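You operate a simulated robot arm through the tools that you are given. There is no shell and no other tool.

The job below is to be done with a simulated robot arm. You get a single attempt, and the scene is never put back.

## Task
Free the bed lever, level the bed plate with the short level and lock it again.
Fine: the level lies along the bed plate and stays on it, showing 0 mm/m; fingers out from under the bed plate.

It is judged by the outcome, as a careful person would: the job done as asked, and still so three seconds after it is handed in. It fails if anything else is knocked over, pushed out of place, dropped, spilled or broken.

## Robot
A 5-joint arm with a two-finger parallel gripper, fixed in place. Base frame: the origin is on the floor under the middle of its stand, x ahead of it, y to its left, z up; the work surface is at about z = 0.78. Lengths are in m, angles in rad, forces in N, time in s.
It reaches about 1.134 m from its shoulder. Its first joint turns from -2.601 to 2.601 rad. Payload 1.57 kg.
The tool frame sits at the grasp point between the pads (the TCP): z along the fingers, y along the line on which they close. The tips reach 0.03 m beyond it. The gripper opens to 0.11 m. The fingers are 0.024 m wide and 0.012 m thick; the gripper's body (0.048 by 0.112 m) begins 0.078 m behind the TCP.
Orientation is that of the tool frame in the base frame, as a unit quaternion [w, x, y, z]. With the fingers straight down and closing along the base's y, the tool's x points along the base's -x, its y along +y and its z along -z.

## Interface
- The arm moves only by the tool servo_tool. Its argument "motion" is a list of rows, each an object of numbers (a shift or turn left out is 0, a gripper value left out holds the last): "gripper": the opening, from 0 (shut) to 1 (fully open); "tx", "ty", "tz": the shift along the base's x, y, z in m; "wx", "wy", "wz": the turn, a rotation vector about the base's x, y, z in rad. In form: [{"gripper": .., "tx": .., "ty": .., "tz": .., "wx": .., "wy": .., "wz": ..}, ...]. A call has 1 to 20 rows; each row shifts and turns the commanded pose from where the row before left it. Rows are played at 5 a second. More than 0.05 m and 0.15 rad between two rows, or a gripper value outside its range, and nothing of the call is played. Where a pose cannot be reached the arm comes as near as it can. A force on the tool above 40 N (or 10 N above the force at the start of the call, whichever is more), or a blocked arm, ends the call early, and 0.2 s more pass. Each finger travels about 0.072 m/s and halts on what it meets, pressing with about 35 N; the grip force reading is that of the motor and also rises with nothing between the fingers. The clock runs only during rows and for 0.2 s after the last one: add rows that do not move to give the fingers time. The reply holds the time, the measured pose of the TCP, the force on the tool along the base axes, the opening and the grip force, in the units named above and with some noise, with the torque about the TCP (base axes, N m) and any sound that the robot's microphone picked up, and new pictures: "show" is both (left out), scene, wrist or none.
- Cameras (640 x 400 px; columns grow to the right, rows downward): "scene" is fixed at [0.3997, -0.499, 1.374]; the picture's right is [-0.48, 0.88, 0.00], its down [0.71, 0.39, -0.59] and it looks along [-0.52, -0.28, -0.80] (base axes); focal length 214 px, centre (320, 200). "wrist" rides on the gripper at [0.07, 0.016, -0.141] in the tool frame; the picture's right is [-0.23, 0.97, 0.00], its down [-0.86, -0.20, -0.48] and it looks along [-0.47, -0.11, 0.88] (tool axes); focal length 222 px, centre (320, 200). There is no depth. A picture from a camera that has moved, and an enlarged one, comes with that camera's place and axes in the base frame and with its lens.
- lift_body(by): slides the trunk up (or, below 0, down) by that many m; the arm rides with it, the base frame stays. It gives what a move gives, with no picture.
- enlarge(camera, box): a new picture of the part [left, top, right, bottom] of that camera's present view, enlarged. No time passes.
- finish_job(): hands the job in; it is judged then, once.

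Nothing tells you positions but the pictures and the camera data. Unless the task says otherwise, let go and move clear before handing in.

The tools are called after "Emit:" as a command line: name --argument value ..., lists and objects as JSON in quotes. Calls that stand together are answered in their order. servo_tool: Moves the arm, as the interface text tells. Its arguments: {"type":"object","properties":{"motion":{"type":"array"},"show":{"type":"string","enum":["both","scene","wrist","none"]}},"required":["motion"]} The other tools are called the same way: lift_body (by) moves the trunk up or down; enlarge (camera, box) takes an enlarged picture of a part of a camera's view; finish_job () hands the job in.

At the start:

```text
clock: 0.0
position: [0.2336, -0.5747, 1.1883]
tool_rot: [0.0, 0.0, 1.0, 0.0]
wrist_force: [0.1, -0.1, -1.7]
moment: [-0.01, 0.01, -0.02]
opening: 0.1101
grasp_force: 0.1
trunk travel left (down, up): [-0.922, 0.048]
```

scene: 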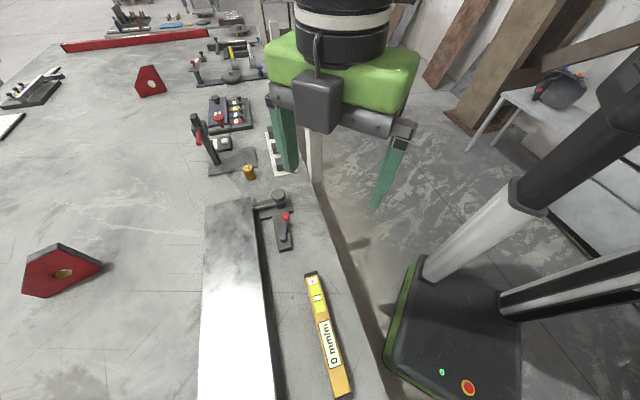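
wrist: 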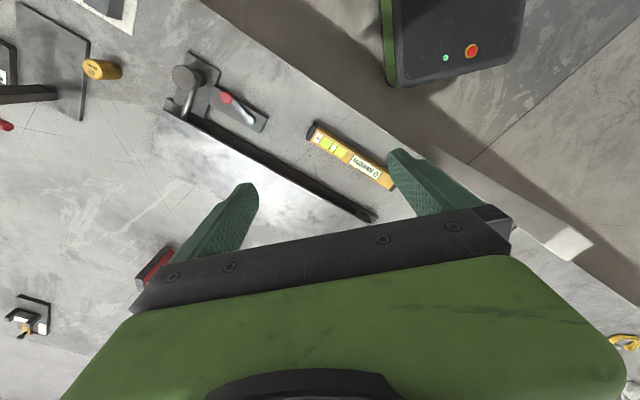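

I see a long bed plate with a clamp/lever at one end and a yellow short level lying on the table beside it, the gripper above. I'll look closer at the lever, the plate and the level before moving.

Emit:
enlarge --camera "scene" --box '[190, 170, 390, 295]'

Emit:
enlarge --camera "scene" --box '[180, 260, 404, 400]'

Emit:
enlarge --camera "wrist" --box '[140, 40, 420, 215]'

Emit:
enlarge --camera "scene" --box '[0, 0, 320, 200]'

```text
3.20 times, centred on (290, 232) of scene
camera zoom: at [0.3997, -0.499, 1.374], right [-0.48, 0.88, 0.0], down [0.71, 0.39, -0.59], along [-0.52, -0.28, -0.8], focal length 686 px, centre (416, 96)
```

zoom: 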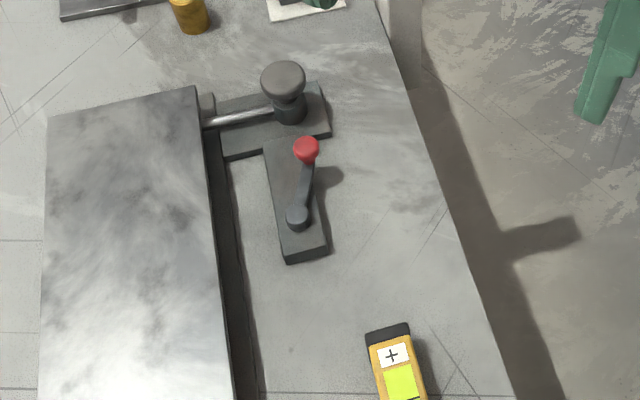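

```text
2.86 times, centred on (292, 330) of scene
camera zoom: at [0.3997, -0.499, 1.374], right [-0.48, 0.88, 0.0], down [0.71, 0.39, -0.59], along [-0.52, -0.28, -0.8], focal length 613 px, centre (400, -171)
```

zoom: 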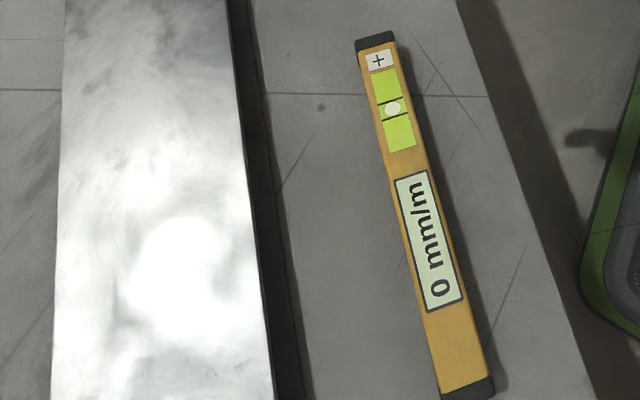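

```text
2.29 times, centred on (280, 128) of wrist
camera zoom: at [0.1627, -0.5592, 1.3307], right [0.23, 0.97, 0.0], down [0.86, -0.2, 0.48], along [0.47, -0.11, -0.88], focal length 508 px, centre (411, 366)
```

zoom: 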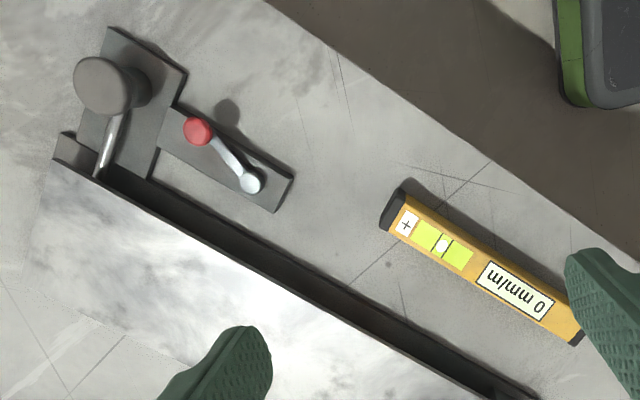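

```text
2.00 times, centred on (160, 100) of scene
camera zoom: at [0.3997, -0.499, 1.374], right [-0.48, 0.88, 0.0], down [0.71, 0.39, -0.59], along [-0.52, -0.28, -0.8], focal length 429 px, centre (640, 400)
```

zoom: 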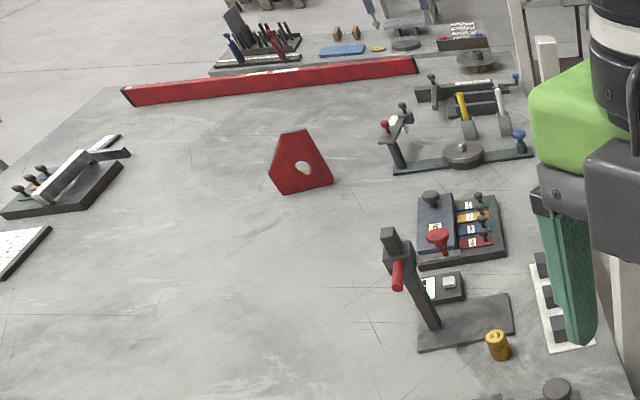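

The plate runs diagonally (about 45°) to the right of the base, with the red-knob lever at its near end and the level lying beside it. I'll turn the gripper to get a wrist view looking outward onto the plate.

Emit:
servo_tool --motion '[{"wz": -0.145}, {"wz": -0.145}, {"wz": -0.145}, {"wz": -0.145}, {"wz": -0.145}, {"wz": -0.145}, {"wz": -0.145}, {"wz": -0.145}, {}]' --show "both"

```text
clock: 2.0
position: [0.2322, -0.5756, 1.1889]
tool_rot: [0.0, 0.549, 0.836, 0.0]
wrist_force: [-0.5, 1.3, -0.3]
moment: [0.01, 0.0, 0.01]
opening: 0.11
grasp_force: 0.1
trunk travel left (down, up): [-0.922, 0.048]
camera wrist: at [0.2198, -0.5052, 1.3307], right [0.98, 0.18, 0.0], down [0.16, -0.86, 0.48], along [0.09, -0.47, -0.88], focal length 222 px, centre (320, 200)
```

scene: 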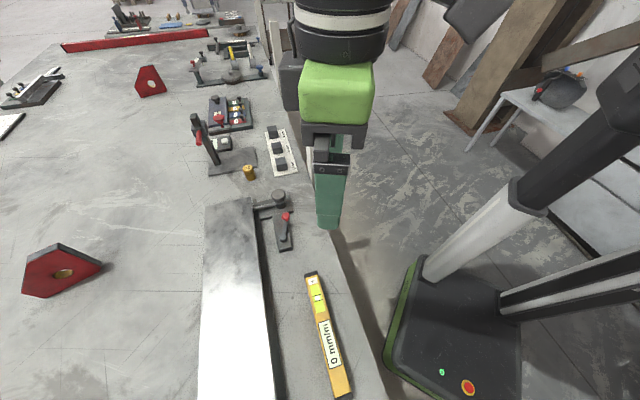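
wrist: 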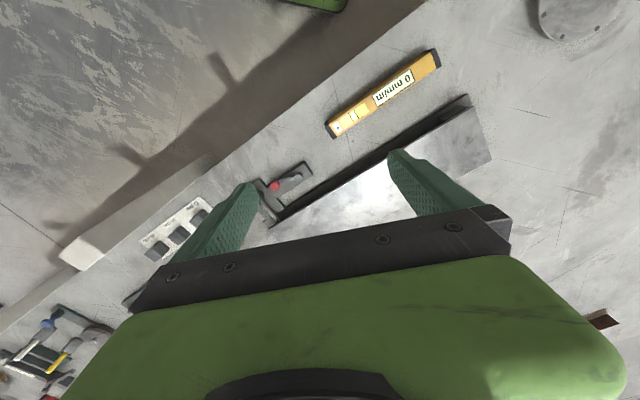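

The whole plate is now in view; I'll enlarge the plate, lever and level in this view.

Emit:
enlarge --camera "wrist" --box '[240, 40, 512, 210]'

Emit:
enlarge --camera "wrist" --box '[240, 140, 352, 210]'

Emit:
enlarge --camera "scene" --box '[230, 180, 310, 270]'

```text
2.35 times, centred on (376, 125) of wrist
camera zoom: at [0.2198, -0.5052, 1.3307], right [0.98, 0.18, 0.0], down [0.16, -0.86, 0.48], along [0.09, -0.47, -0.88], focal length 523 px, centre (188, 376)
```

zoom: 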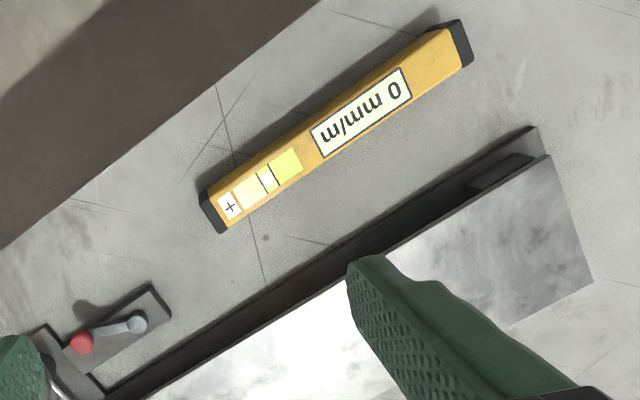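

```text
5.71 times, centred on (296, 175) of wrist
camera zoom: at [0.2198, -0.5052, 1.3307], right [0.98, 0.18, 0.0], down [0.16, -0.86, 0.48], along [0.09, -0.47, -0.88], focal length 1269 px, centre (457, 343)
```

zoom: 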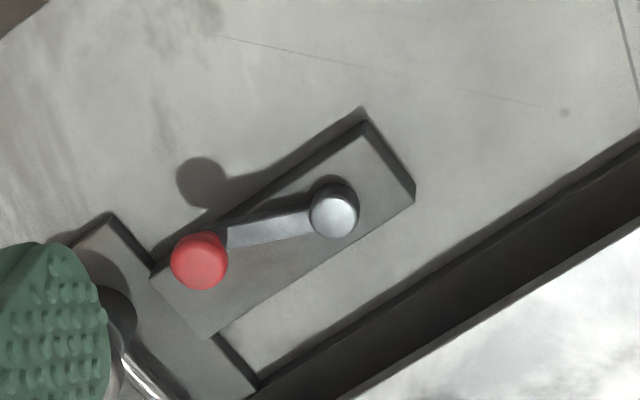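

```text
4.44 times, centred on (270, 225) of scene
camera zoom: at [0.3997, -0.499, 1.374], right [-0.48, 0.88, 0.0], down [0.71, 0.39, -0.59], along [-0.52, -0.28, -0.8], focal length 953 px, centre (542, 89)
```

zoom: 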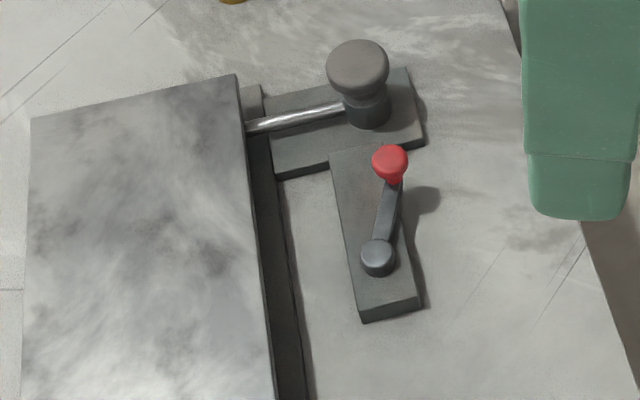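

The lever has a red knob swinging around a vertical pivot; a grey thumb-knob with a shiny rod runs to the plate's near end. I'll drop to a low side view to see how the plate is held and tilted.

Emit:
servo_tool --motion '[{"wz": -0.14, "tx": -0.009, "ty": -0.007, "tz": -0.02}, {"tx": -0.009, "ty": -0.007, "tz": -0.03, "wx": -0.109, "wy": -0.027}, {"tx": -0.009, "ty": -0.007, "tz": -0.03, "wx": -0.109, "wy": -0.027}, {"tx": -0.009, "ty": -0.007, "tz": -0.03, "wx": -0.109, "wy": -0.027}, {"tx": -0.009, "ty": -0.007, "tz": -0.03, "wx": -0.109, "wy": -0.027}, {"tx": -0.009, "ty": -0.007, "tz": -0.03, "wx": -0.109, "wy": -0.027}, {"tx": -0.009, "ty": -0.007, "tz": -0.03, "wx": -0.109, "wy": -0.027}, {"tx": -0.009, "ty": -0.007, "tz": -0.03, "wx": -0.109, "wy": -0.027}, {"tz": -0.02, "wx": -0.109, "wy": -0.027}, {}]' --show "both"

```text
clock: 4.2
position: [0.1736, -0.6993, 1.279]
tool_rot: [0.338, 0.546, 0.717, -0.271]
wrist_force: [-0.3, -0.2, -0.2]
moment: [0.02, 0.02, -0.02]
opening: 0.1099
grasp_force: 0.0
out of reach, approached as far as the arm can: row 1, 2, 3, 4, 5, 6, 7, 8, 9
trunk travel left (down, up): [-0.922, 0.048]
camera wrist: at [0.15, -0.5462, 1.3122], right [0.98, 0.11, 0.16], down [-0.13, -0.2, 0.97], along [0.14, -0.97, -0.18], focal length 222 px, centre (320, 200)
```

scene: 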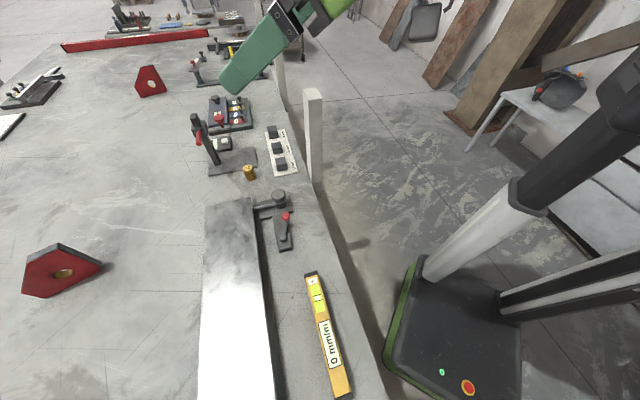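
wrist: 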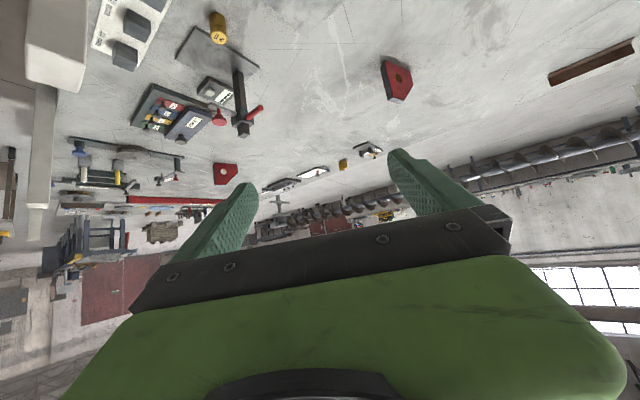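

The arm can't reach that low with the trunk this high, so I'll lower the trunk (clear of the white post near the table edge) and then look again.

Emit:
lift_body --by -0.25

Emit:
servo_tool --motion '[{}]' --show "both"

```text
clock: 6.8
position: [0.1735, -0.6983, 1.0293]
tool_rot: [0.338, 0.546, 0.717, -0.271]
wrist_force: [1.1, 0.5, -1.2]
moment: [0.01, 0.0, -0.01]
opening: 0.1099
grasp_force: 0.0
trunk travel left (down, up): [-0.672, 0.298]
```

```text
clock: 7.2
position: [0.1731, -0.698, 1.0292]
tool_rot: [0.338, 0.546, 0.717, -0.272]
wrist_force: [0.2, 0.6, 0.0]
moment: [0.01, -0.03, -0.02]
opening: 0.1101
grasp_force: 0.1
trunk travel left (down, up): [-0.672, 0.298]
camera wrist: at [0.1503, -0.5459, 1.0621], right [0.98, 0.11, 0.16], down [-0.13, -0.2, 0.97], along [0.14, -0.97, -0.18], focal length 222 px, centre (320, 200)
```

scene: 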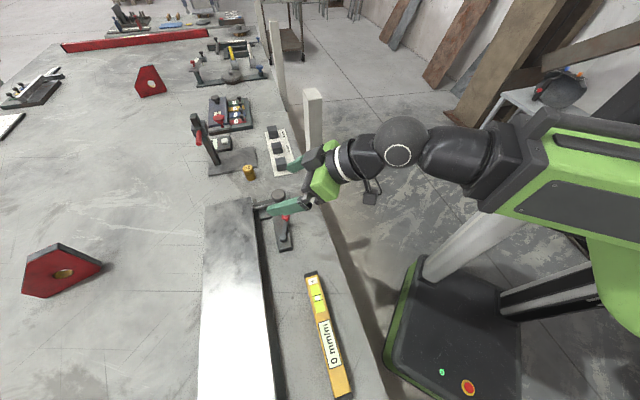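
wrist: 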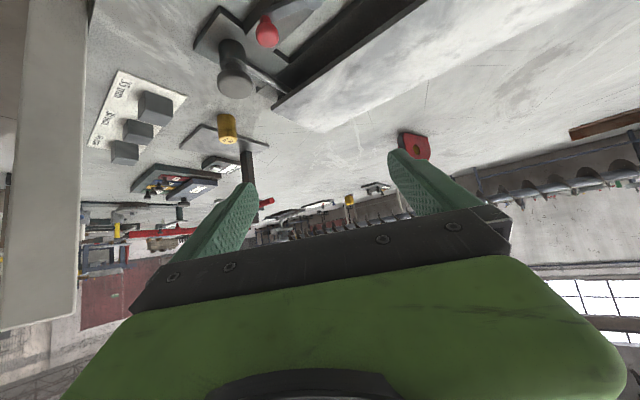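

The view is upside down and looks over the plate; I'll back off a little, tilt down some, and look at the plate's inner side.

Emit:
servo_tool --motion '[{"wz": 0.14, "tx": 0.02, "ty": 0.03}, {"tx": 0.02, "ty": 0.03, "wx": 0.12, "wy": 0.045}, {"tx": 0.015, "ty": 0.03, "wx": 0.12, "wy": 0.045}, {"tx": 0.01, "ty": 0.02}, {}]' --show "wrist"

```text
clock: 8.4
position: [0.2486, -0.6346, 0.9861]
tool_rot: [0.257, 0.522, 0.794, -0.176]
wrist_force: [0.2, 1.2, 0.8]
moment: [0.02, 0.0, 0.01]
opening: 0.1097
grasp_force: 0.0
out of reach, approached as far as the arm can: row 1, 2, 3, 4
trunk travel left (down, up): [-0.672, 0.298]
camera wrist: at [0.2084, -0.4997, 1.058], right [0.97, 0.22, 0.13], down [-0.02, -0.45, 0.89], along [0.25, -0.87, -0.43], focal length 222 px, centre (320, 200)
```

wrist: 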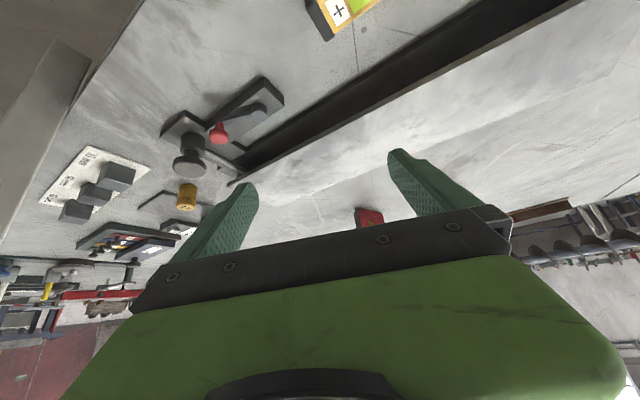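

Good partial view. I'll enlarge it to study the lever, knob and plate edge.

Emit:
enlarge --camera "wrist" --box '[140, 60, 300, 200]'

Emit:
enlarge --camera "wrist" --box '[220, 0, 600, 200]'

```text
2.86 times, centred on (220, 130) of wrist
camera zoom: at [0.2084, -0.4997, 1.058], right [0.97, 0.22, 0.13], down [-0.02, -0.45, 0.89], along [0.25, -0.87, -0.43], focal length 635 px, centre (606, 400)
```

zoom: 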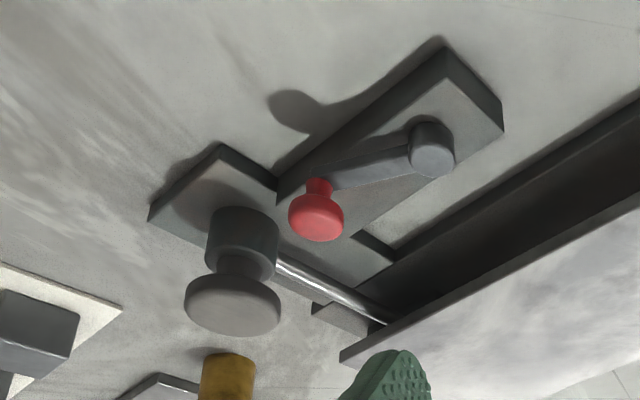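

```text
1.68 times, centred on (410, 100) of wrist
camera zoom: at [0.2084, -0.4997, 1.058], right [0.97, 0.22, 0.13], down [-0.02, -0.45, 0.89], along [0.25, -0.87, -0.43], focal length 374 px, centre (168, 368)
```

zoom: 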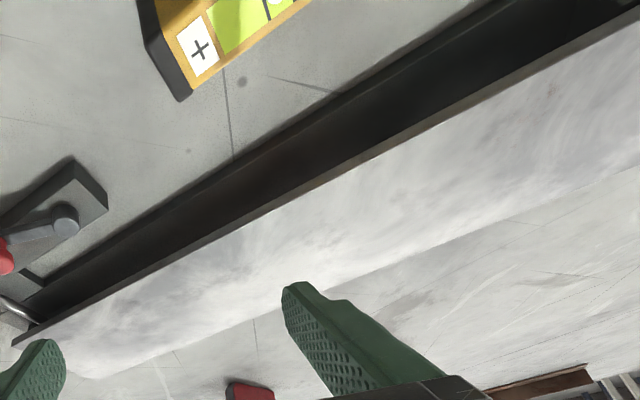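

I'll lower the trunk more in stages and back the arm up to get a workable configuration.

Emit:
lift_body --by -0.08

Emit:
servo_tool --motion '[{"tz": 0.04, "ty": 0.02}, {"tz": 0.04, "ty": 0.02}, {"tz": 0.04, "ty": 0.02}, {"tz": 0.04}, {}]' --show "none"

Emit:
lift_body --by -0.15

```text
clock: 9.6
position: [0.2476, -0.6339, 0.9051]
tool_rot: [0.259, 0.521, 0.794, -0.175]
wrist_force: [0.2, -0.4, 0.7]
moment: [0.01, -0.01, 0.03]
opening: 0.1102
grasp_force: 0.0
trunk travel left (down, up): [-0.592, 0.378]
```

```text
clock: 10.8
position: [0.2474, -0.6333, 0.9062]
tool_rot: [0.258, 0.522, 0.794, -0.176]
wrist_force: [-0.8, 0.3, -0.6]
moment: [-0.02, 0.0, 0.0]
opening: 0.11
grasp_force: 0.0
out of reach, approached as far as the arm can: row 1, 2, 3, 4
trunk travel left (down, up): [-0.592, 0.378]
```

```text
clock: 11.9
position: [0.2477, -0.6318, 0.8119]
tool_rot: [0.268, 0.522, 0.79, -0.177]
wrist_force: [-10.8, 18.8, 39.8]
moment: [0.88, -1.21, 0.31]
opening: 0.1087
grasp_force: 0.0
trunk travel left (down, up): [-0.493, 0.477]
stopped: the force on the tool passed its limit at 103 N (the readings are from after the stop); the commanded pose is now the measured one
```

The arm hadn't moved up before the trunk dropped, so the fingertips pressed the table; I'll raise straight away and check nothing was disturbed.

Emit:
lift_body --by 0.08

```text
clock: 13.1
position: [0.2481, -0.6357, 0.8878]
tool_rot: [0.266, 0.522, 0.79, -0.178]
wrist_force: [0.5, 0.9, 0.2]
moment: [-0.01, -0.02, 0.0]
opening: 0.1099
grasp_force: 0.1
trunk travel left (down, up): [-0.573, 0.397]
```

Emit:
servo_tool --motion '[{}]' --show "both"

```text
clock: 13.5
position: [0.25, -0.6347, 0.8891]
tool_rot: [0.266, 0.523, 0.79, -0.178]
wrist_force: [-0.3, 0.7, 0.0]
moment: [0.01, 0.0, 0.02]
opening: 0.1101
grasp_force: 0.1
trunk travel left (down, up): [-0.573, 0.397]
camera wrist: at [0.2095, -0.5004, 0.9583], right [0.97, 0.21, 0.14], down [-0.03, -0.44, 0.9], along [0.25, -0.87, -0.42], focal length 222 px, centre (320, 200)
```

scene: 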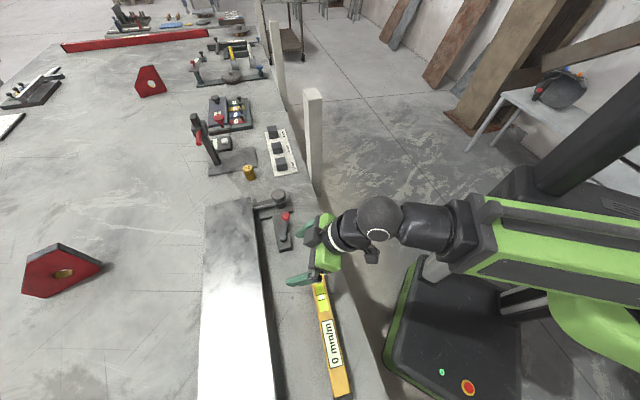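
wrist: 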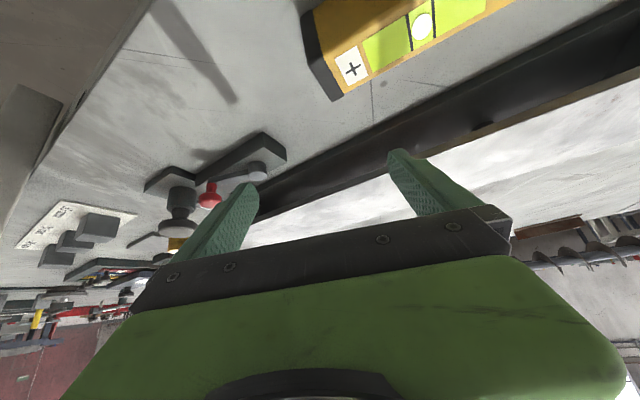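

Nothing was disturbed. The stop reset the commanded pose to the measured one, so I'll test a small move up to learn the arm's limits.

Emit:
servo_tool --motion '[{"tz": 0.03}, {"tz": 0.03}, {}]' --show "none"

```text
clock: 14.3
position: [0.2485, -0.6361, 0.8877]
tool_rot: [0.266, 0.523, 0.79, -0.177]
wrist_force: [1.5, -0.7, 0.7]
moment: [-0.03, -0.02, 0.0]
opening: 0.11
grasp_force: 0.2
out of reach, approached as far as the arm can: row 1, 2
trunk travel left (down, up): [-0.573, 0.397]
```

Emit:
servo_tool --motion '[{"tz": -0.03, "wx": 0.13, "wy": 0.052}, {"tz": -0.02, "wx": 0.13, "wy": 0.052}, {"wx": 0.13, "wy": 0.052}, {"wx": 0.13, "wy": 0.052}, {}]' --show "scene"

```text
clock: 15.5
position: [0.2495, -0.635, 0.8398]
tool_rot: [0.038, 0.552, 0.833, -0.021]
wrist_force: [0.0, -0.1, 0.0]
moment: [0.02, 0.01, 0.01]
opening: 0.11
grasp_force: 0.0
out of reach, approached as far as the arm can: row 1, 2, 3, 4
trunk travel left (down, up): [-0.573, 0.397]
```

scene: 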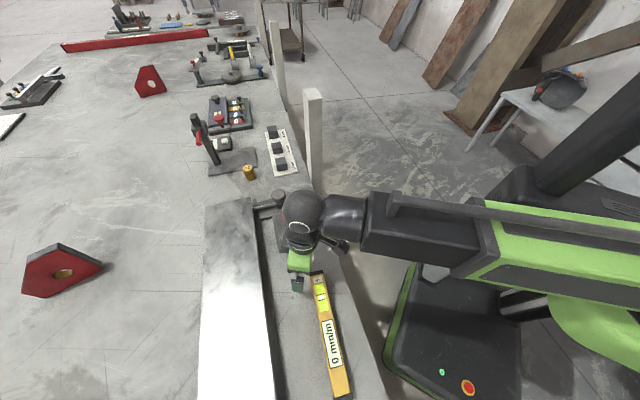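

I now understand: the arm moves horizontally and tilts/rolls at the wrist, while height comes only from the trunk. I'll raise the trunk, then tilt for a side view.

Emit:
lift_body --by 0.06

Emit:
servo_tool --motion '[{"wx": -0.13, "wy": -0.052, "tx": -0.01, "ty": 0.02}, {"wx": -0.13, "wy": -0.052, "tx": -0.01, "ty": 0.02}, {"wx": -0.13, "wy": -0.052, "tx": -0.01, "ty": 0.02}, {"wx": -0.13, "wy": -0.052, "tx": -0.01, "ty": 0.02}, {"wx": -0.13, "wy": -0.052, "tx": -0.01, "ty": 0.01}, {"wx": -0.13, "wy": -0.052}, {}]' --show "both"

```text
clock: 16.5
position: [0.249, -0.6354, 0.9011]
tool_rot: [0.04, 0.552, 0.833, -0.022]
wrist_force: [0.3, 0.4, 0.2]
moment: [-0.01, -0.03, -0.02]
opening: 0.1099
grasp_force: 0.1
trunk travel left (down, up): [-0.633, 0.337]
```

```text
clock: 18.1
position: [0.2338, -0.6873, 0.9938]
tool_rot: [0.371, 0.492, 0.746, -0.251]
wrist_force: [0.5, -0.7, -0.4]
moment: [0.0, 0.0, -0.01]
opening: 0.1104
grasp_force: 0.1
out of reach, approached as far as the arm can: row 1, 2, 3, 4, 5, 6
trunk travel left (down, up): [-0.633, 0.337]
camera wrist: at [0.1881, -0.5399, 1.0237], right [0.95, 0.26, 0.17], down [-0.13, -0.19, 0.97], along [0.28, -0.95, -0.15], focal length 222 px, centre (320, 200)
```

scene: 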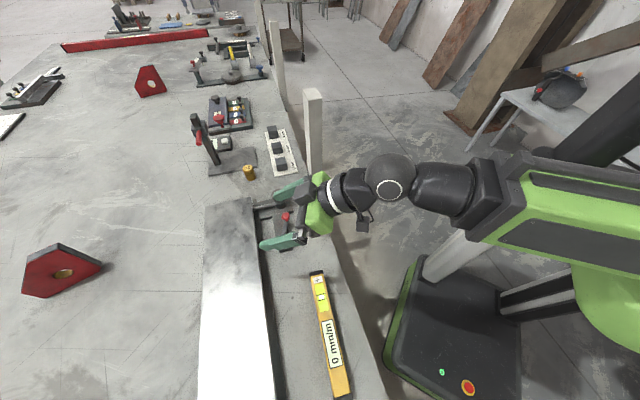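
wrist: 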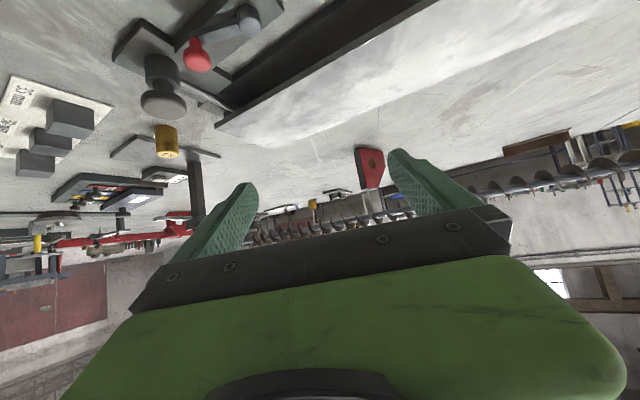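

The wrist retracts only to about 0.53 m radius. I'll enlarge this view to study the mechanism.

Emit:
enlarge --camera "wrist" --box '[90, 0, 290, 130]'

Emit:
enlarge --camera "wrist" --box '[200, 0, 520, 150]'

```text
3.08 times, centred on (190, 65) of wrist
camera zoom: at [0.1881, -0.5399, 1.0237], right [0.95, 0.26, 0.17], down [-0.13, -0.19, 0.97], along [0.28, -0.95, -0.15], focal length 684 px, centre (720, 615)
```

zoom: 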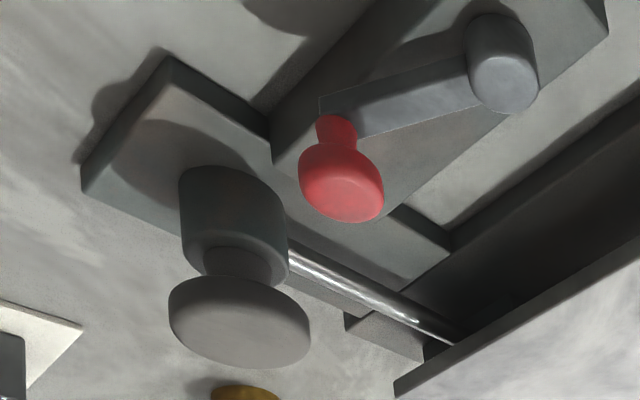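

```text
2.00 times, centred on (360, 75) of wrist
camera zoom: at [0.1881, -0.5399, 1.0237], right [0.95, 0.26, 0.17], down [-0.13, -0.19, 0.97], along [0.28, -0.95, -0.15], focal length 444 px, centre (240, 450)
```

zoom: 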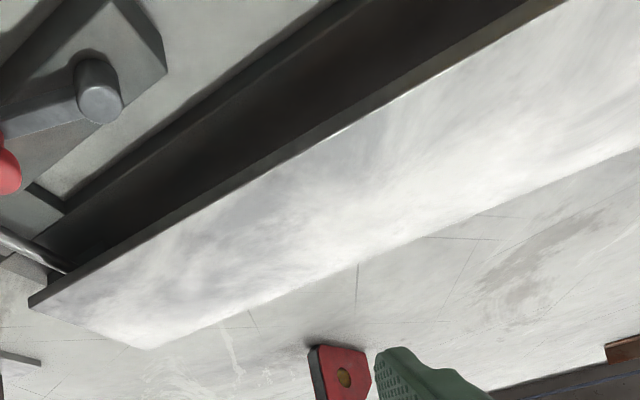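

The grey knob sits on a housing with a rod reaching under the plate's near end (an adjuster). I'll swing sideways to view the plate's far end.

Emit:
servo_tool --motion '[{"tx": 0.0395, "ty": 0.016, "wz": 0.058}, {"tx": 0.0387, "ty": 0.018, "wz": 0.058}, {"tx": 0.0377, "ty": 0.02, "wz": 0.058}, {"tx": 0.0365, "ty": 0.0225, "wz": 0.058}, {"tx": 0.035, "ty": 0.0245, "wz": 0.058}, {"tx": 0.0335, "ty": 0.0265, "wz": 0.058}, {}]' --show "wrist"

```text
clock: 19.7
position: [0.4632, -0.5812, 0.9936]
tool_rot: [0.41, 0.355, 0.82, -0.182]
wrist_force: [-0.4, -1.2, 0.4]
moment: [0.03, 0.02, 0.02]
opening: 0.1102
grasp_force: 0.1
out of reach, approached as far as the arm can: row 1, 2, 3, 4, 5, 6
trunk travel left (down, up): [-0.633, 0.337]
camera wrist: at [0.3698, -0.4565, 1.0236], right [0.81, 0.56, 0.17], down [-0.05, -0.23, 0.97], along [0.59, -0.79, -0.15], focal length 222 px, centre (320, 200)
```

wrist: 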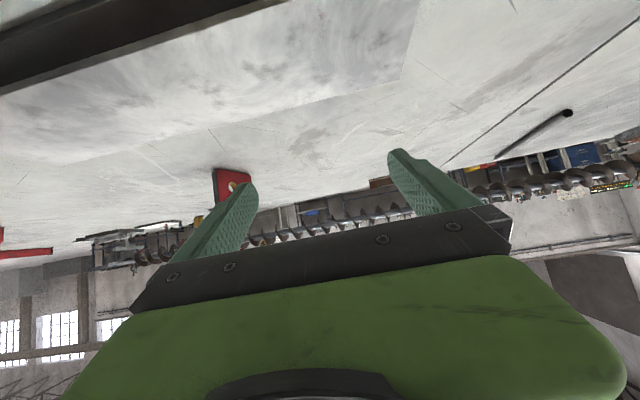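

Emit:
servo_tool --motion '[{"wx": 0.109, "wy": 0.087}, {"wx": 0.109, "wy": 0.087}, {"wx": 0.109, "wy": 0.087}, {}]' --show "both"

```text
clock: 20.7
position: [0.4624, -0.5815, 0.9301]
tool_rot: [0.237, 0.391, 0.884, -0.091]
wrist_force: [0.5, 0.7, 0.7]
moment: [-0.01, -0.04, 0.02]
opening: 0.11
grasp_force: 0.1
out of reach, approached as far as the arm can: row 1, 2, 3
trunk travel left (down, up): [-0.633, 0.337]
camera wrist: at [0.3857, -0.4772, 1.0195], right [0.85, 0.51, 0.13], down [0.19, -0.52, 0.83], along [0.5, -0.68, -0.54], focal length 222 px, centre (320, 200)
```

scene: 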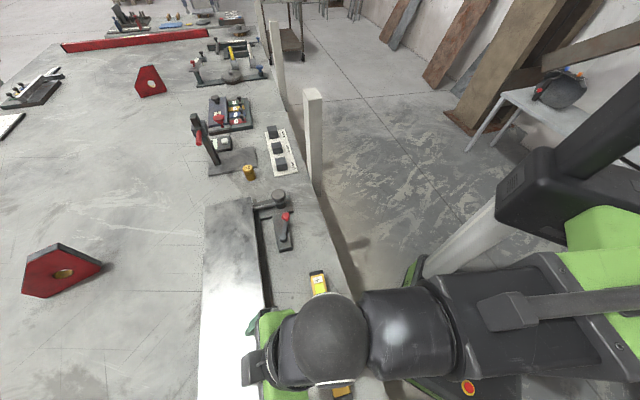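
wrist: 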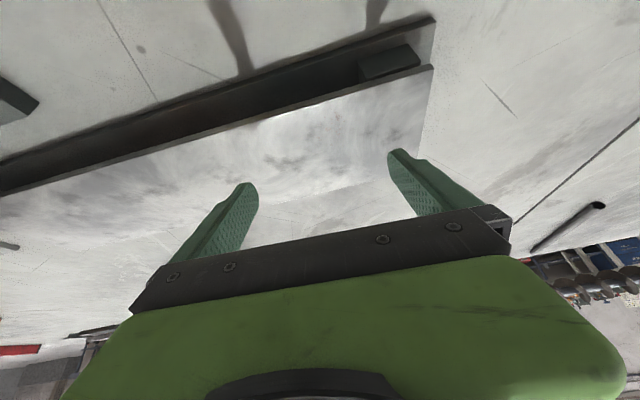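

Emit:
enlarge --camera "wrist" --box '[280, 0, 480, 125]'

Emit:
enlarge --camera "wrist" --box '[0, 0, 450, 220]'

```text
3.20 times, centred on (380, 62) of wrist
camera zoom: at [0.3857, -0.4772, 1.0195], right [0.85, 0.51, 0.13], down [0.19, -0.52, 0.83], along [0.5, -0.68, -0.54], focal length 711 px, centre (128, 640)
```

zoom: 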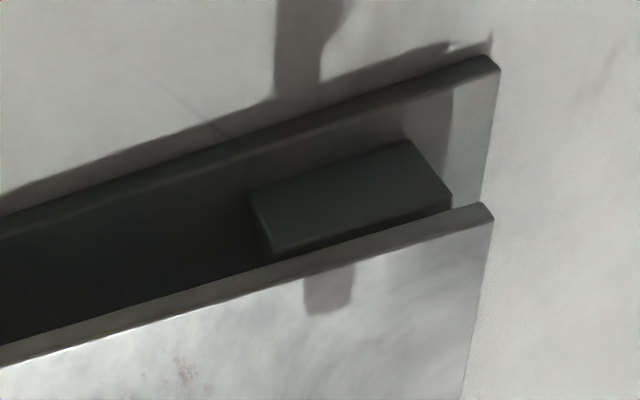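

```text
1.42 times, centred on (225, 110) of wrist
camera zoom: at [0.3857, -0.4772, 1.0195], right [0.85, 0.51, 0.13], down [0.19, -0.52, 0.83], along [0.5, -0.68, -0.54], focal length 316 px, centre (455, 328)
```

zoom: 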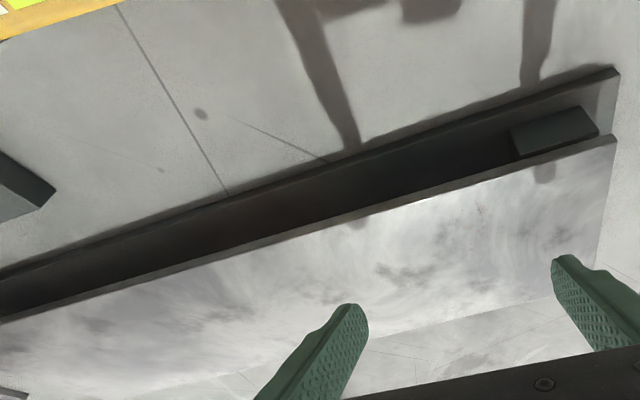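

The plate rests on a hinge block at the far end and is raised at the near end by the knob adjuster. I take the red lever knob at about (0.155, -0.744, 0.845), its pivot at (0.21, -0.718), the grey knob at (0.105, -0.80). Next: raise the trunk, straighten the tool and go above the lever knob.

Emit:
lift_body --by 0.1

Emit:
servo_tool --motion '[{"wx": 0.0905, "wy": 0.091}, {"wx": 0.0905, "wy": 0.091}, {"wx": 0.0905, "wy": 0.091}, {"wx": 0.0905, "wy": 0.091}, {"tx": -0.0341, "ty": -0.0181, "wz": 0.138}, {"tx": -0.0341, "ty": -0.0181, "wz": 0.138}, {"tx": -0.0341, "ty": -0.0181, "wz": 0.138}, {"tx": -0.0341, "ty": -0.0181, "wz": 0.138}, {"tx": -0.0341, "ty": -0.0181, "wz": 0.138}, {"tx": -0.0341, "ty": -0.0181, "wz": 0.138}, {"tx": -0.0341, "ty": -0.0181, "wz": 0.138}, {"tx": -0.0341, "ty": -0.0181, "wz": 0.138}, {"tx": -0.0341, "ty": -0.0181, "wz": 0.138}, {}]' --show "both"

```text
clock: 22.0
position: [0.464, -0.5827, 1.0297]
tool_rot: [0.238, 0.39, 0.885, -0.091]
wrist_force: [0.7, 1.3, 0.6]
moment: [-0.01, -0.01, 0.02]
opening: 0.1101
grasp_force: 0.1
trunk travel left (down, up): [-0.733, 0.237]
```

```text
clock: 25.0
position: [0.1562, -0.7457, 0.9992]
tool_rot: [0.002, -0.205, 0.979, -0.001]
wrist_force: [0.8, -0.3, -1.1]
moment: [0.01, -0.01, 0.01]
opening: 0.1098
grasp_force: 0.1
out of reach, approached as far as the arm can: row 1, 2, 3
trunk travel left (down, up): [-0.733, 0.237]
camera wrist: at [0.0862, -0.759, 1.1408], right [-0.18, 0.98, 0.0], down [0.86, 0.16, 0.48], along [0.47, 0.09, -0.88], focal length 222 px, centre (320, 200)
```

scene: 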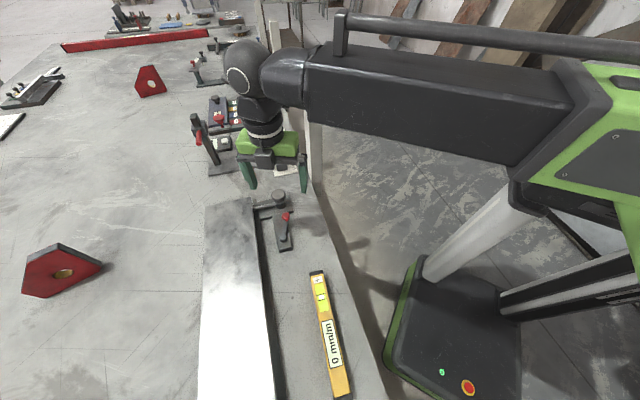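
wrist: 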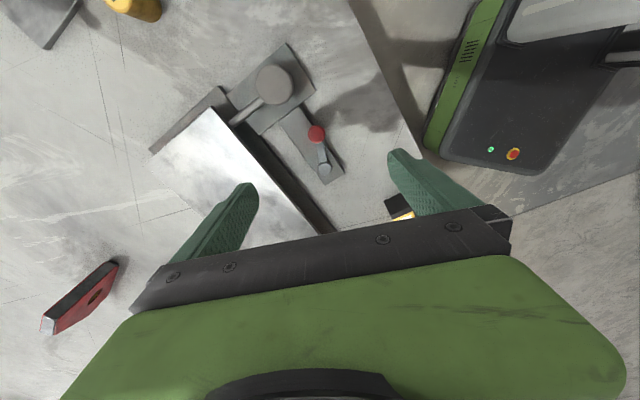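

The gripper is above the lever. I'll check the level hasn't shifted and refine the lever position with enlargements.

Emit:
enlarge --camera "scene" --box '[180, 260, 404, 400]'

Emit:
enlarge --camera "wrist" --box '[220, 50, 380, 190]'

Emit:
enlarge --camera "scene" --box '[220, 170, 332, 260]'

```text
2.86 times, centred on (292, 330) of scene
camera zoom: at [0.3997, -0.499, 1.374], right [-0.48, 0.88, 0.0], down [0.71, 0.39, -0.59], along [-0.52, -0.28, -0.8], focal length 613 px, centre (400, -171)
```

zoom: 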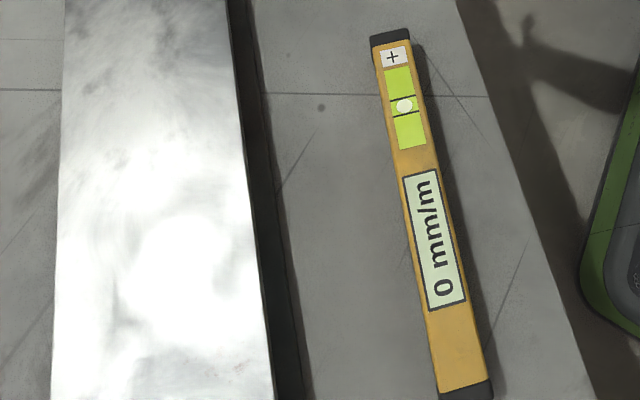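

```text
2.86 times, centred on (300, 120) of wrist
camera zoom: at [0.0862, -0.759, 1.1408], right [-0.18, 0.98, 0.0], down [0.86, 0.16, 0.48], along [0.47, 0.09, -0.88], focal length 635 px, centre (377, 429)
```

zoom: 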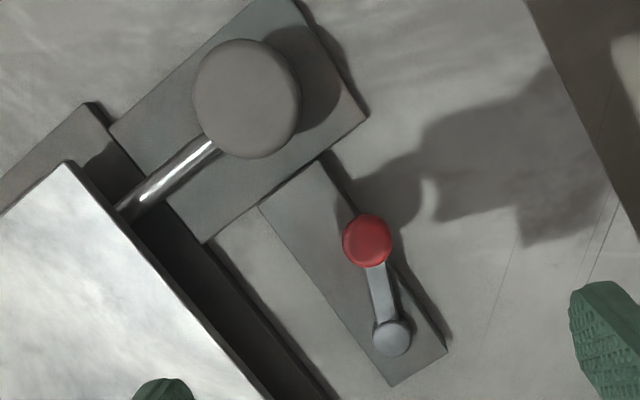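

```text
4.44 times, centred on (276, 215) of scene
camera zoom: at [0.3997, -0.499, 1.374], right [-0.48, 0.88, 0.0], down [0.71, 0.39, -0.59], along [-0.52, -0.28, -0.8], focal length 953 px, centre (516, 133)
```

zoom: 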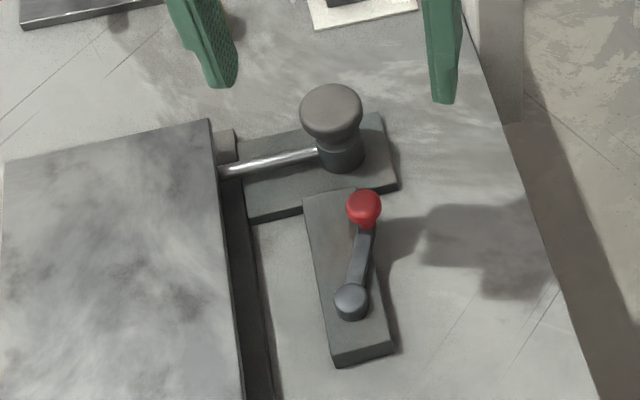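

The level was nudged a few mm but is fine. The lever hasn't moved; red knob about (0.151, -0.752, 0.84), pivot (0.2005, -0.7305). I'll part-close the fingers to straddle it, centre and come down.

Emit:
servo_tool --motion '[{"tx": -0.005, "ty": -0.006, "gripper": 0.45}, {}, {}, {}]' --show "none"

Emit:
lift_body --by -0.1

Emit:
servo_tool --motion '[{}]' --show "both"

```text
clock: 26.0
position: [0.1507, -0.7502, 0.9995]
tool_rot: [0.001, -0.204, 0.979, -0.001]
wrist_force: [-0.2, 0.2, -0.6]
moment: [-0.01, 0.0, -0.02]
opening: 0.0494
grasp_force: 0.1
trunk travel left (down, up): [-0.733, 0.237]
```

```text
clock: 27.3
position: [0.153, -0.7506, 0.8984]
tool_rot: [0.002, -0.205, 0.979, -0.001]
wrist_force: [-0.2, 0.3, 0.8]
moment: [0.0, -0.02, -0.01]
opening: 0.0493
grasp_force: 0.1
trunk travel left (down, up): [-0.633, 0.337]
```

```text
clock: 27.7
position: [0.1515, -0.7507, 0.9005]
tool_rot: [0.001, -0.205, 0.979, -0.002]
wrist_force: [-1.0, 0.1, 0.0]
moment: [-0.01, -0.02, 0.0]
opening: 0.0494
grasp_force: 0.0
trunk travel left (down, up): [-0.633, 0.337]
camera wrist: at [0.0816, -0.7642, 1.0408], right [-0.18, 0.98, 0.0], down [0.86, 0.16, 0.48], along [0.47, 0.09, -0.88], focal length 222 px, centre (320, 200)
```

scene: 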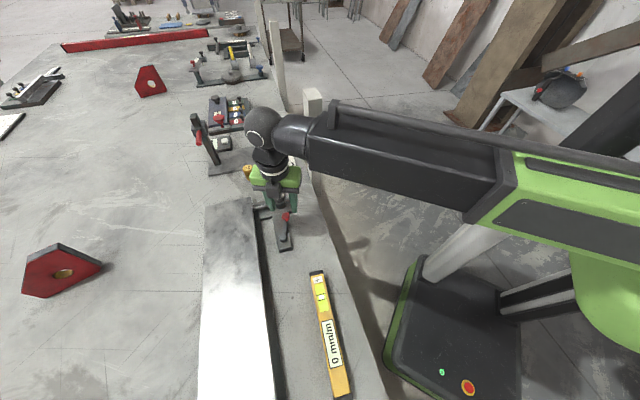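
wrist: 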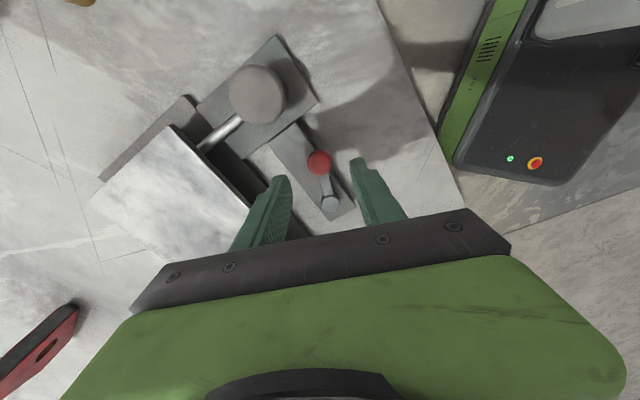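

The fingers straddle the red knob nicely. Lowering around it.

Emit:
lift_body --by -0.055

Emit:
servo_tool --motion '[{}]' --show "both"

```text
clock: 28.7
position: [0.1518, -0.7509, 0.8434]
tool_rot: [0.0, -0.205, 0.979, -0.001]
wrist_force: [0.3, -0.2, 0.3]
moment: [0.0, 0.0, 0.02]
opening: 0.0493
grasp_force: 0.0
trunk travel left (down, up): [-0.578, 0.392]
```

```text
clock: 29.1
position: [0.1514, -0.7498, 0.8447]
tool_rot: [0.001, -0.205, 0.979, 0.0]
wrist_force: [0.4, 0.4, 0.9]
moment: [-0.01, 0.03, -0.01]
opening: 0.0493
grasp_force: 0.1
trunk travel left (down, up): [-0.578, 0.392]
camera wrist: at [0.0815, -0.7642, 0.9858], right [-0.18, 0.98, 0.0], down [0.86, 0.16, 0.48], along [0.47, 0.09, -0.88], focal length 222 px, centre (320, 200)
```

scene: 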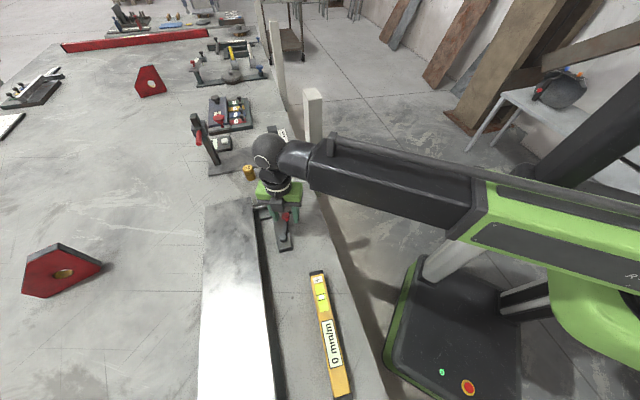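
wrist: 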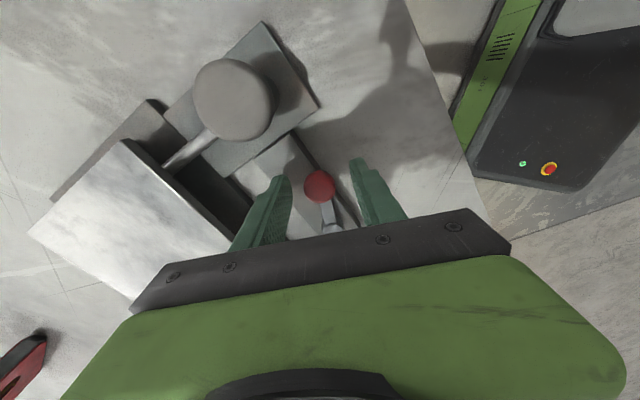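

Fingers are around the knob. I'll narrow the opening a little and gently try swinging the lever away from the plate first.

Emit:
servo_tool --motion '[{"gripper": 0.27, "ty": -0.001}, {}, {"tx": -0.0014, "ty": 0.0035, "wz": -0.07}, {"tx": -0.0012, "ty": 0.0036, "wz": -0.07}, {"tx": -0.0009, "ty": 0.0037, "wz": -0.07}, {"tx": -0.0006, "ty": 0.0037, "wz": -0.07}, {}]' --show "wrist"

```text
clock: 30.7
position: [0.1489, -0.7368, 0.8431]
tool_rot: [0.0, -0.065, 0.998, 0.0]
wrist_force: [-0.2, -0.9, 0.4]
moment: [0.03, 0.03, 0.02]
opening: 0.03
grasp_force: 0.4
trunk travel left (down, up): [-0.578, 0.392]
camera wrist: at [0.0767, -0.7309, 0.9857], right [0.1, 1.0, 0.0], down [0.87, -0.09, 0.48], along [0.48, -0.05, -0.88], focal length 222 px, centre (320, 200)
```

wrist: 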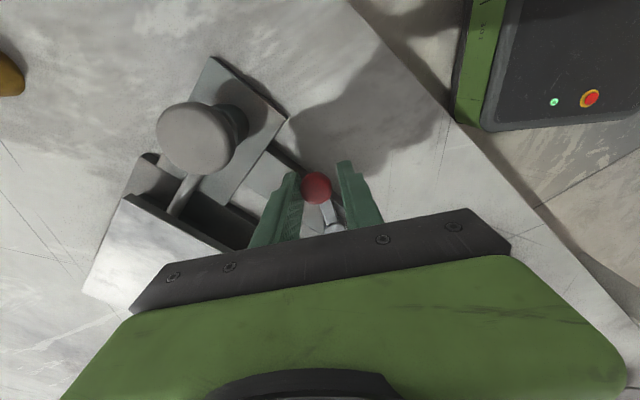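

The lever moves this way with almost no force. I'll continue the swing, watching for a stop or a change in the plate.

Emit:
servo_tool --motion '[{"tx": -0.0014, "ty": 0.0047, "wz": -0.087}, {"tx": 0.0001, "ty": 0.0047, "wz": -0.087}, {"tx": 0.0004, "ty": 0.0047, "wz": -0.087}, {"tx": 0.0009, "ty": 0.0046, "wz": -0.087}, {"tx": 0.0012, "ty": 0.0046, "wz": -0.087}, {"tx": 0.0017, "ty": 0.0044, "wz": -0.087}, {"tx": 0.002, "ty": 0.0043, "wz": -0.087}, {"tx": 0.0024, "ty": 0.004, "wz": -0.087}, {}]' --show "both"

```text
clock: 32.7
position: [0.1547, -0.7015, 0.8441]
tool_rot: [0.0, 0.279, 0.96, 0.0]
wrist_force: [-1.1, -0.9, -0.3]
moment: [-0.01, -0.01, -0.02]
opening: 0.0303
grasp_force: 0.3
trunk travel left (down, up): [-0.578, 0.392]
camera wrist: at [0.105, -0.6508, 0.9857], right [0.71, 0.7, 0.0], down [0.62, -0.63, 0.48], along [0.34, -0.34, -0.88], focal length 222 px, centre (320, 200)
```

scene: 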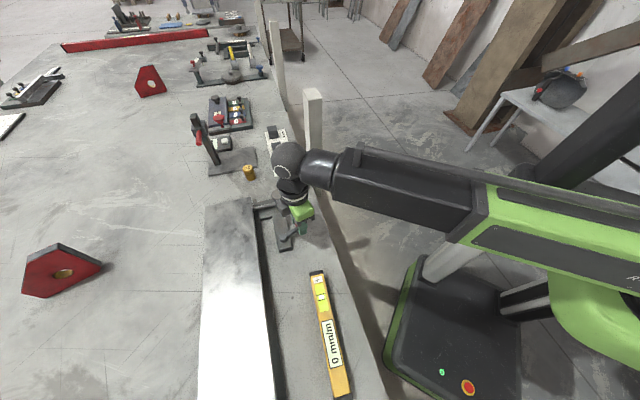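
wrist: 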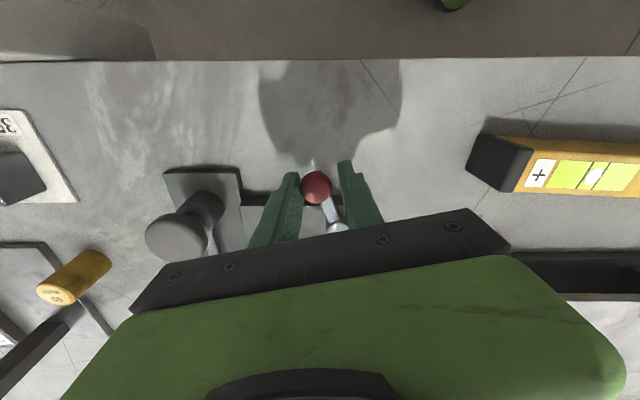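

Still moving freely with no stop; continuing the swing under the force guard.

Emit:
servo_tool --motion '[{"tx": 0.0027, "ty": 0.0038, "wz": -0.087}, {"tx": 0.0031, "ty": 0.0036, "wz": -0.087}, {"tx": 0.0034, "ty": 0.0033, "wz": -0.087}, {"tx": 0.0036, "ty": 0.003, "wz": -0.087}, {"tx": 0.0039, "ty": 0.0027, "wz": -0.087}, {"tx": 0.0041, "ty": 0.0023, "wz": -0.087}, {}]' --show "both"

```text
clock: 34.3
position: [0.1745, -0.683, 0.8441]
tool_rot: [0.0, 0.518, 0.856, -0.002]
wrist_force: [-12.2, -11.7, 2.0]
moment: [-0.19, 0.15, 0.19]
opening: 0.0444
grasp_force: 8.1
trunk travel left (down, up): [-0.578, 0.392]
camera wrist: at [0.1566, -0.6146, 0.9854], right [0.97, 0.25, 0.0], down [0.22, -0.85, 0.48], along [0.12, -0.46, -0.88], focal length 222 px, centre (320, 200)
```

scene: 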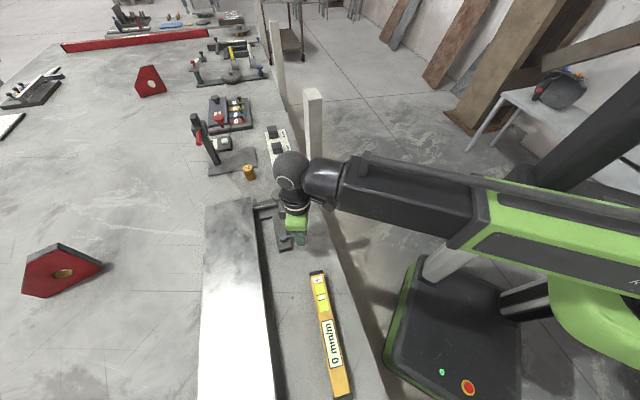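
wrist: 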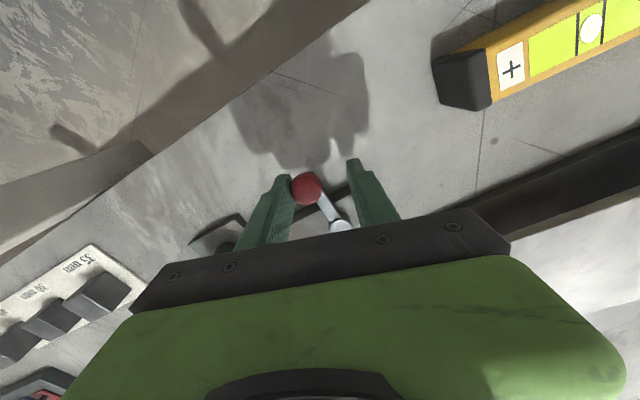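

The lever met its stop about 75° round (free position). I'll ease off, open and lift clear.

Emit:
servo_tool --motion '[{"tx": -0.0041, "ty": -0.0023, "wz": 0.087}, {"tx": -0.0039, "ty": -0.0027, "wz": 0.087, "gripper": 0.5}, {}, {}, {}]' --show "none"

```text
clock: 35.5
position: [0.1682, -0.686, 0.8446]
tool_rot: [-0.001, 0.44, 0.898, 0.001]
wrist_force: [-0.5, -0.5, -0.8]
moment: [-0.02, 0.01, -0.01]
opening: 0.0551
grasp_force: 0.0
trunk travel left (down, up): [-0.578, 0.392]
```

Emit:
lift_body --by 0.16

Emit:
servo_tool --motion '[{"gripper": 0.6}, {}]' --show "both"

```text
clock: 37.3
position: [0.1686, -0.6859, 1.0041]
tool_rot: [0.0, 0.44, 0.898, 0.0]
wrist_force: [0.3, -0.3, 0.2]
moment: [0.0, 0.02, -0.02]
opening: 0.055
grasp_force: 0.0
trunk travel left (down, up): [-0.738, 0.232]
```

```text
clock: 37.9
position: [0.169, -0.6873, 1.005]
tool_rot: [0.0, 0.44, 0.898, -0.001]
wrist_force: [0.0, -0.5, -0.5]
moment: [0.02, 0.01, -0.01]
opening: 0.066
grasp_force: 0.0
trunk travel left (down, up): [-0.738, 0.232]
camera wrist: at [0.1387, -0.6226, 1.1458], right [0.91, 0.42, 0.0], down [0.37, -0.8, 0.48], along [0.2, -0.44, -0.88], focal length 222 px, centre (320, 200)
```

scene: 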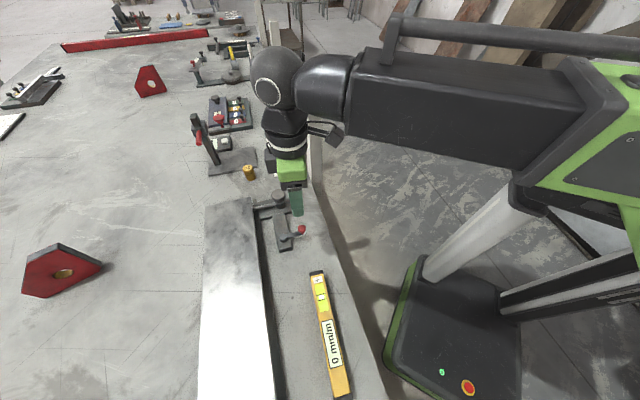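
wrist: 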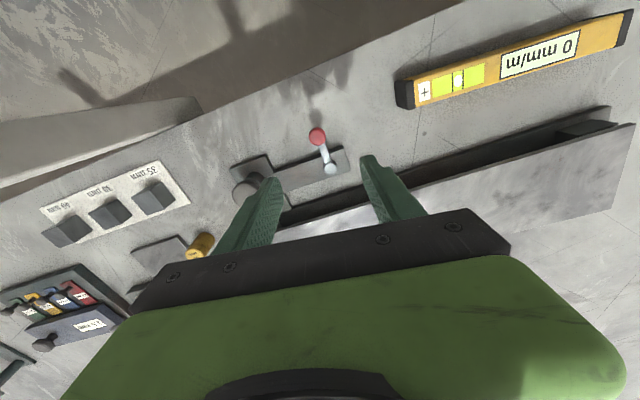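

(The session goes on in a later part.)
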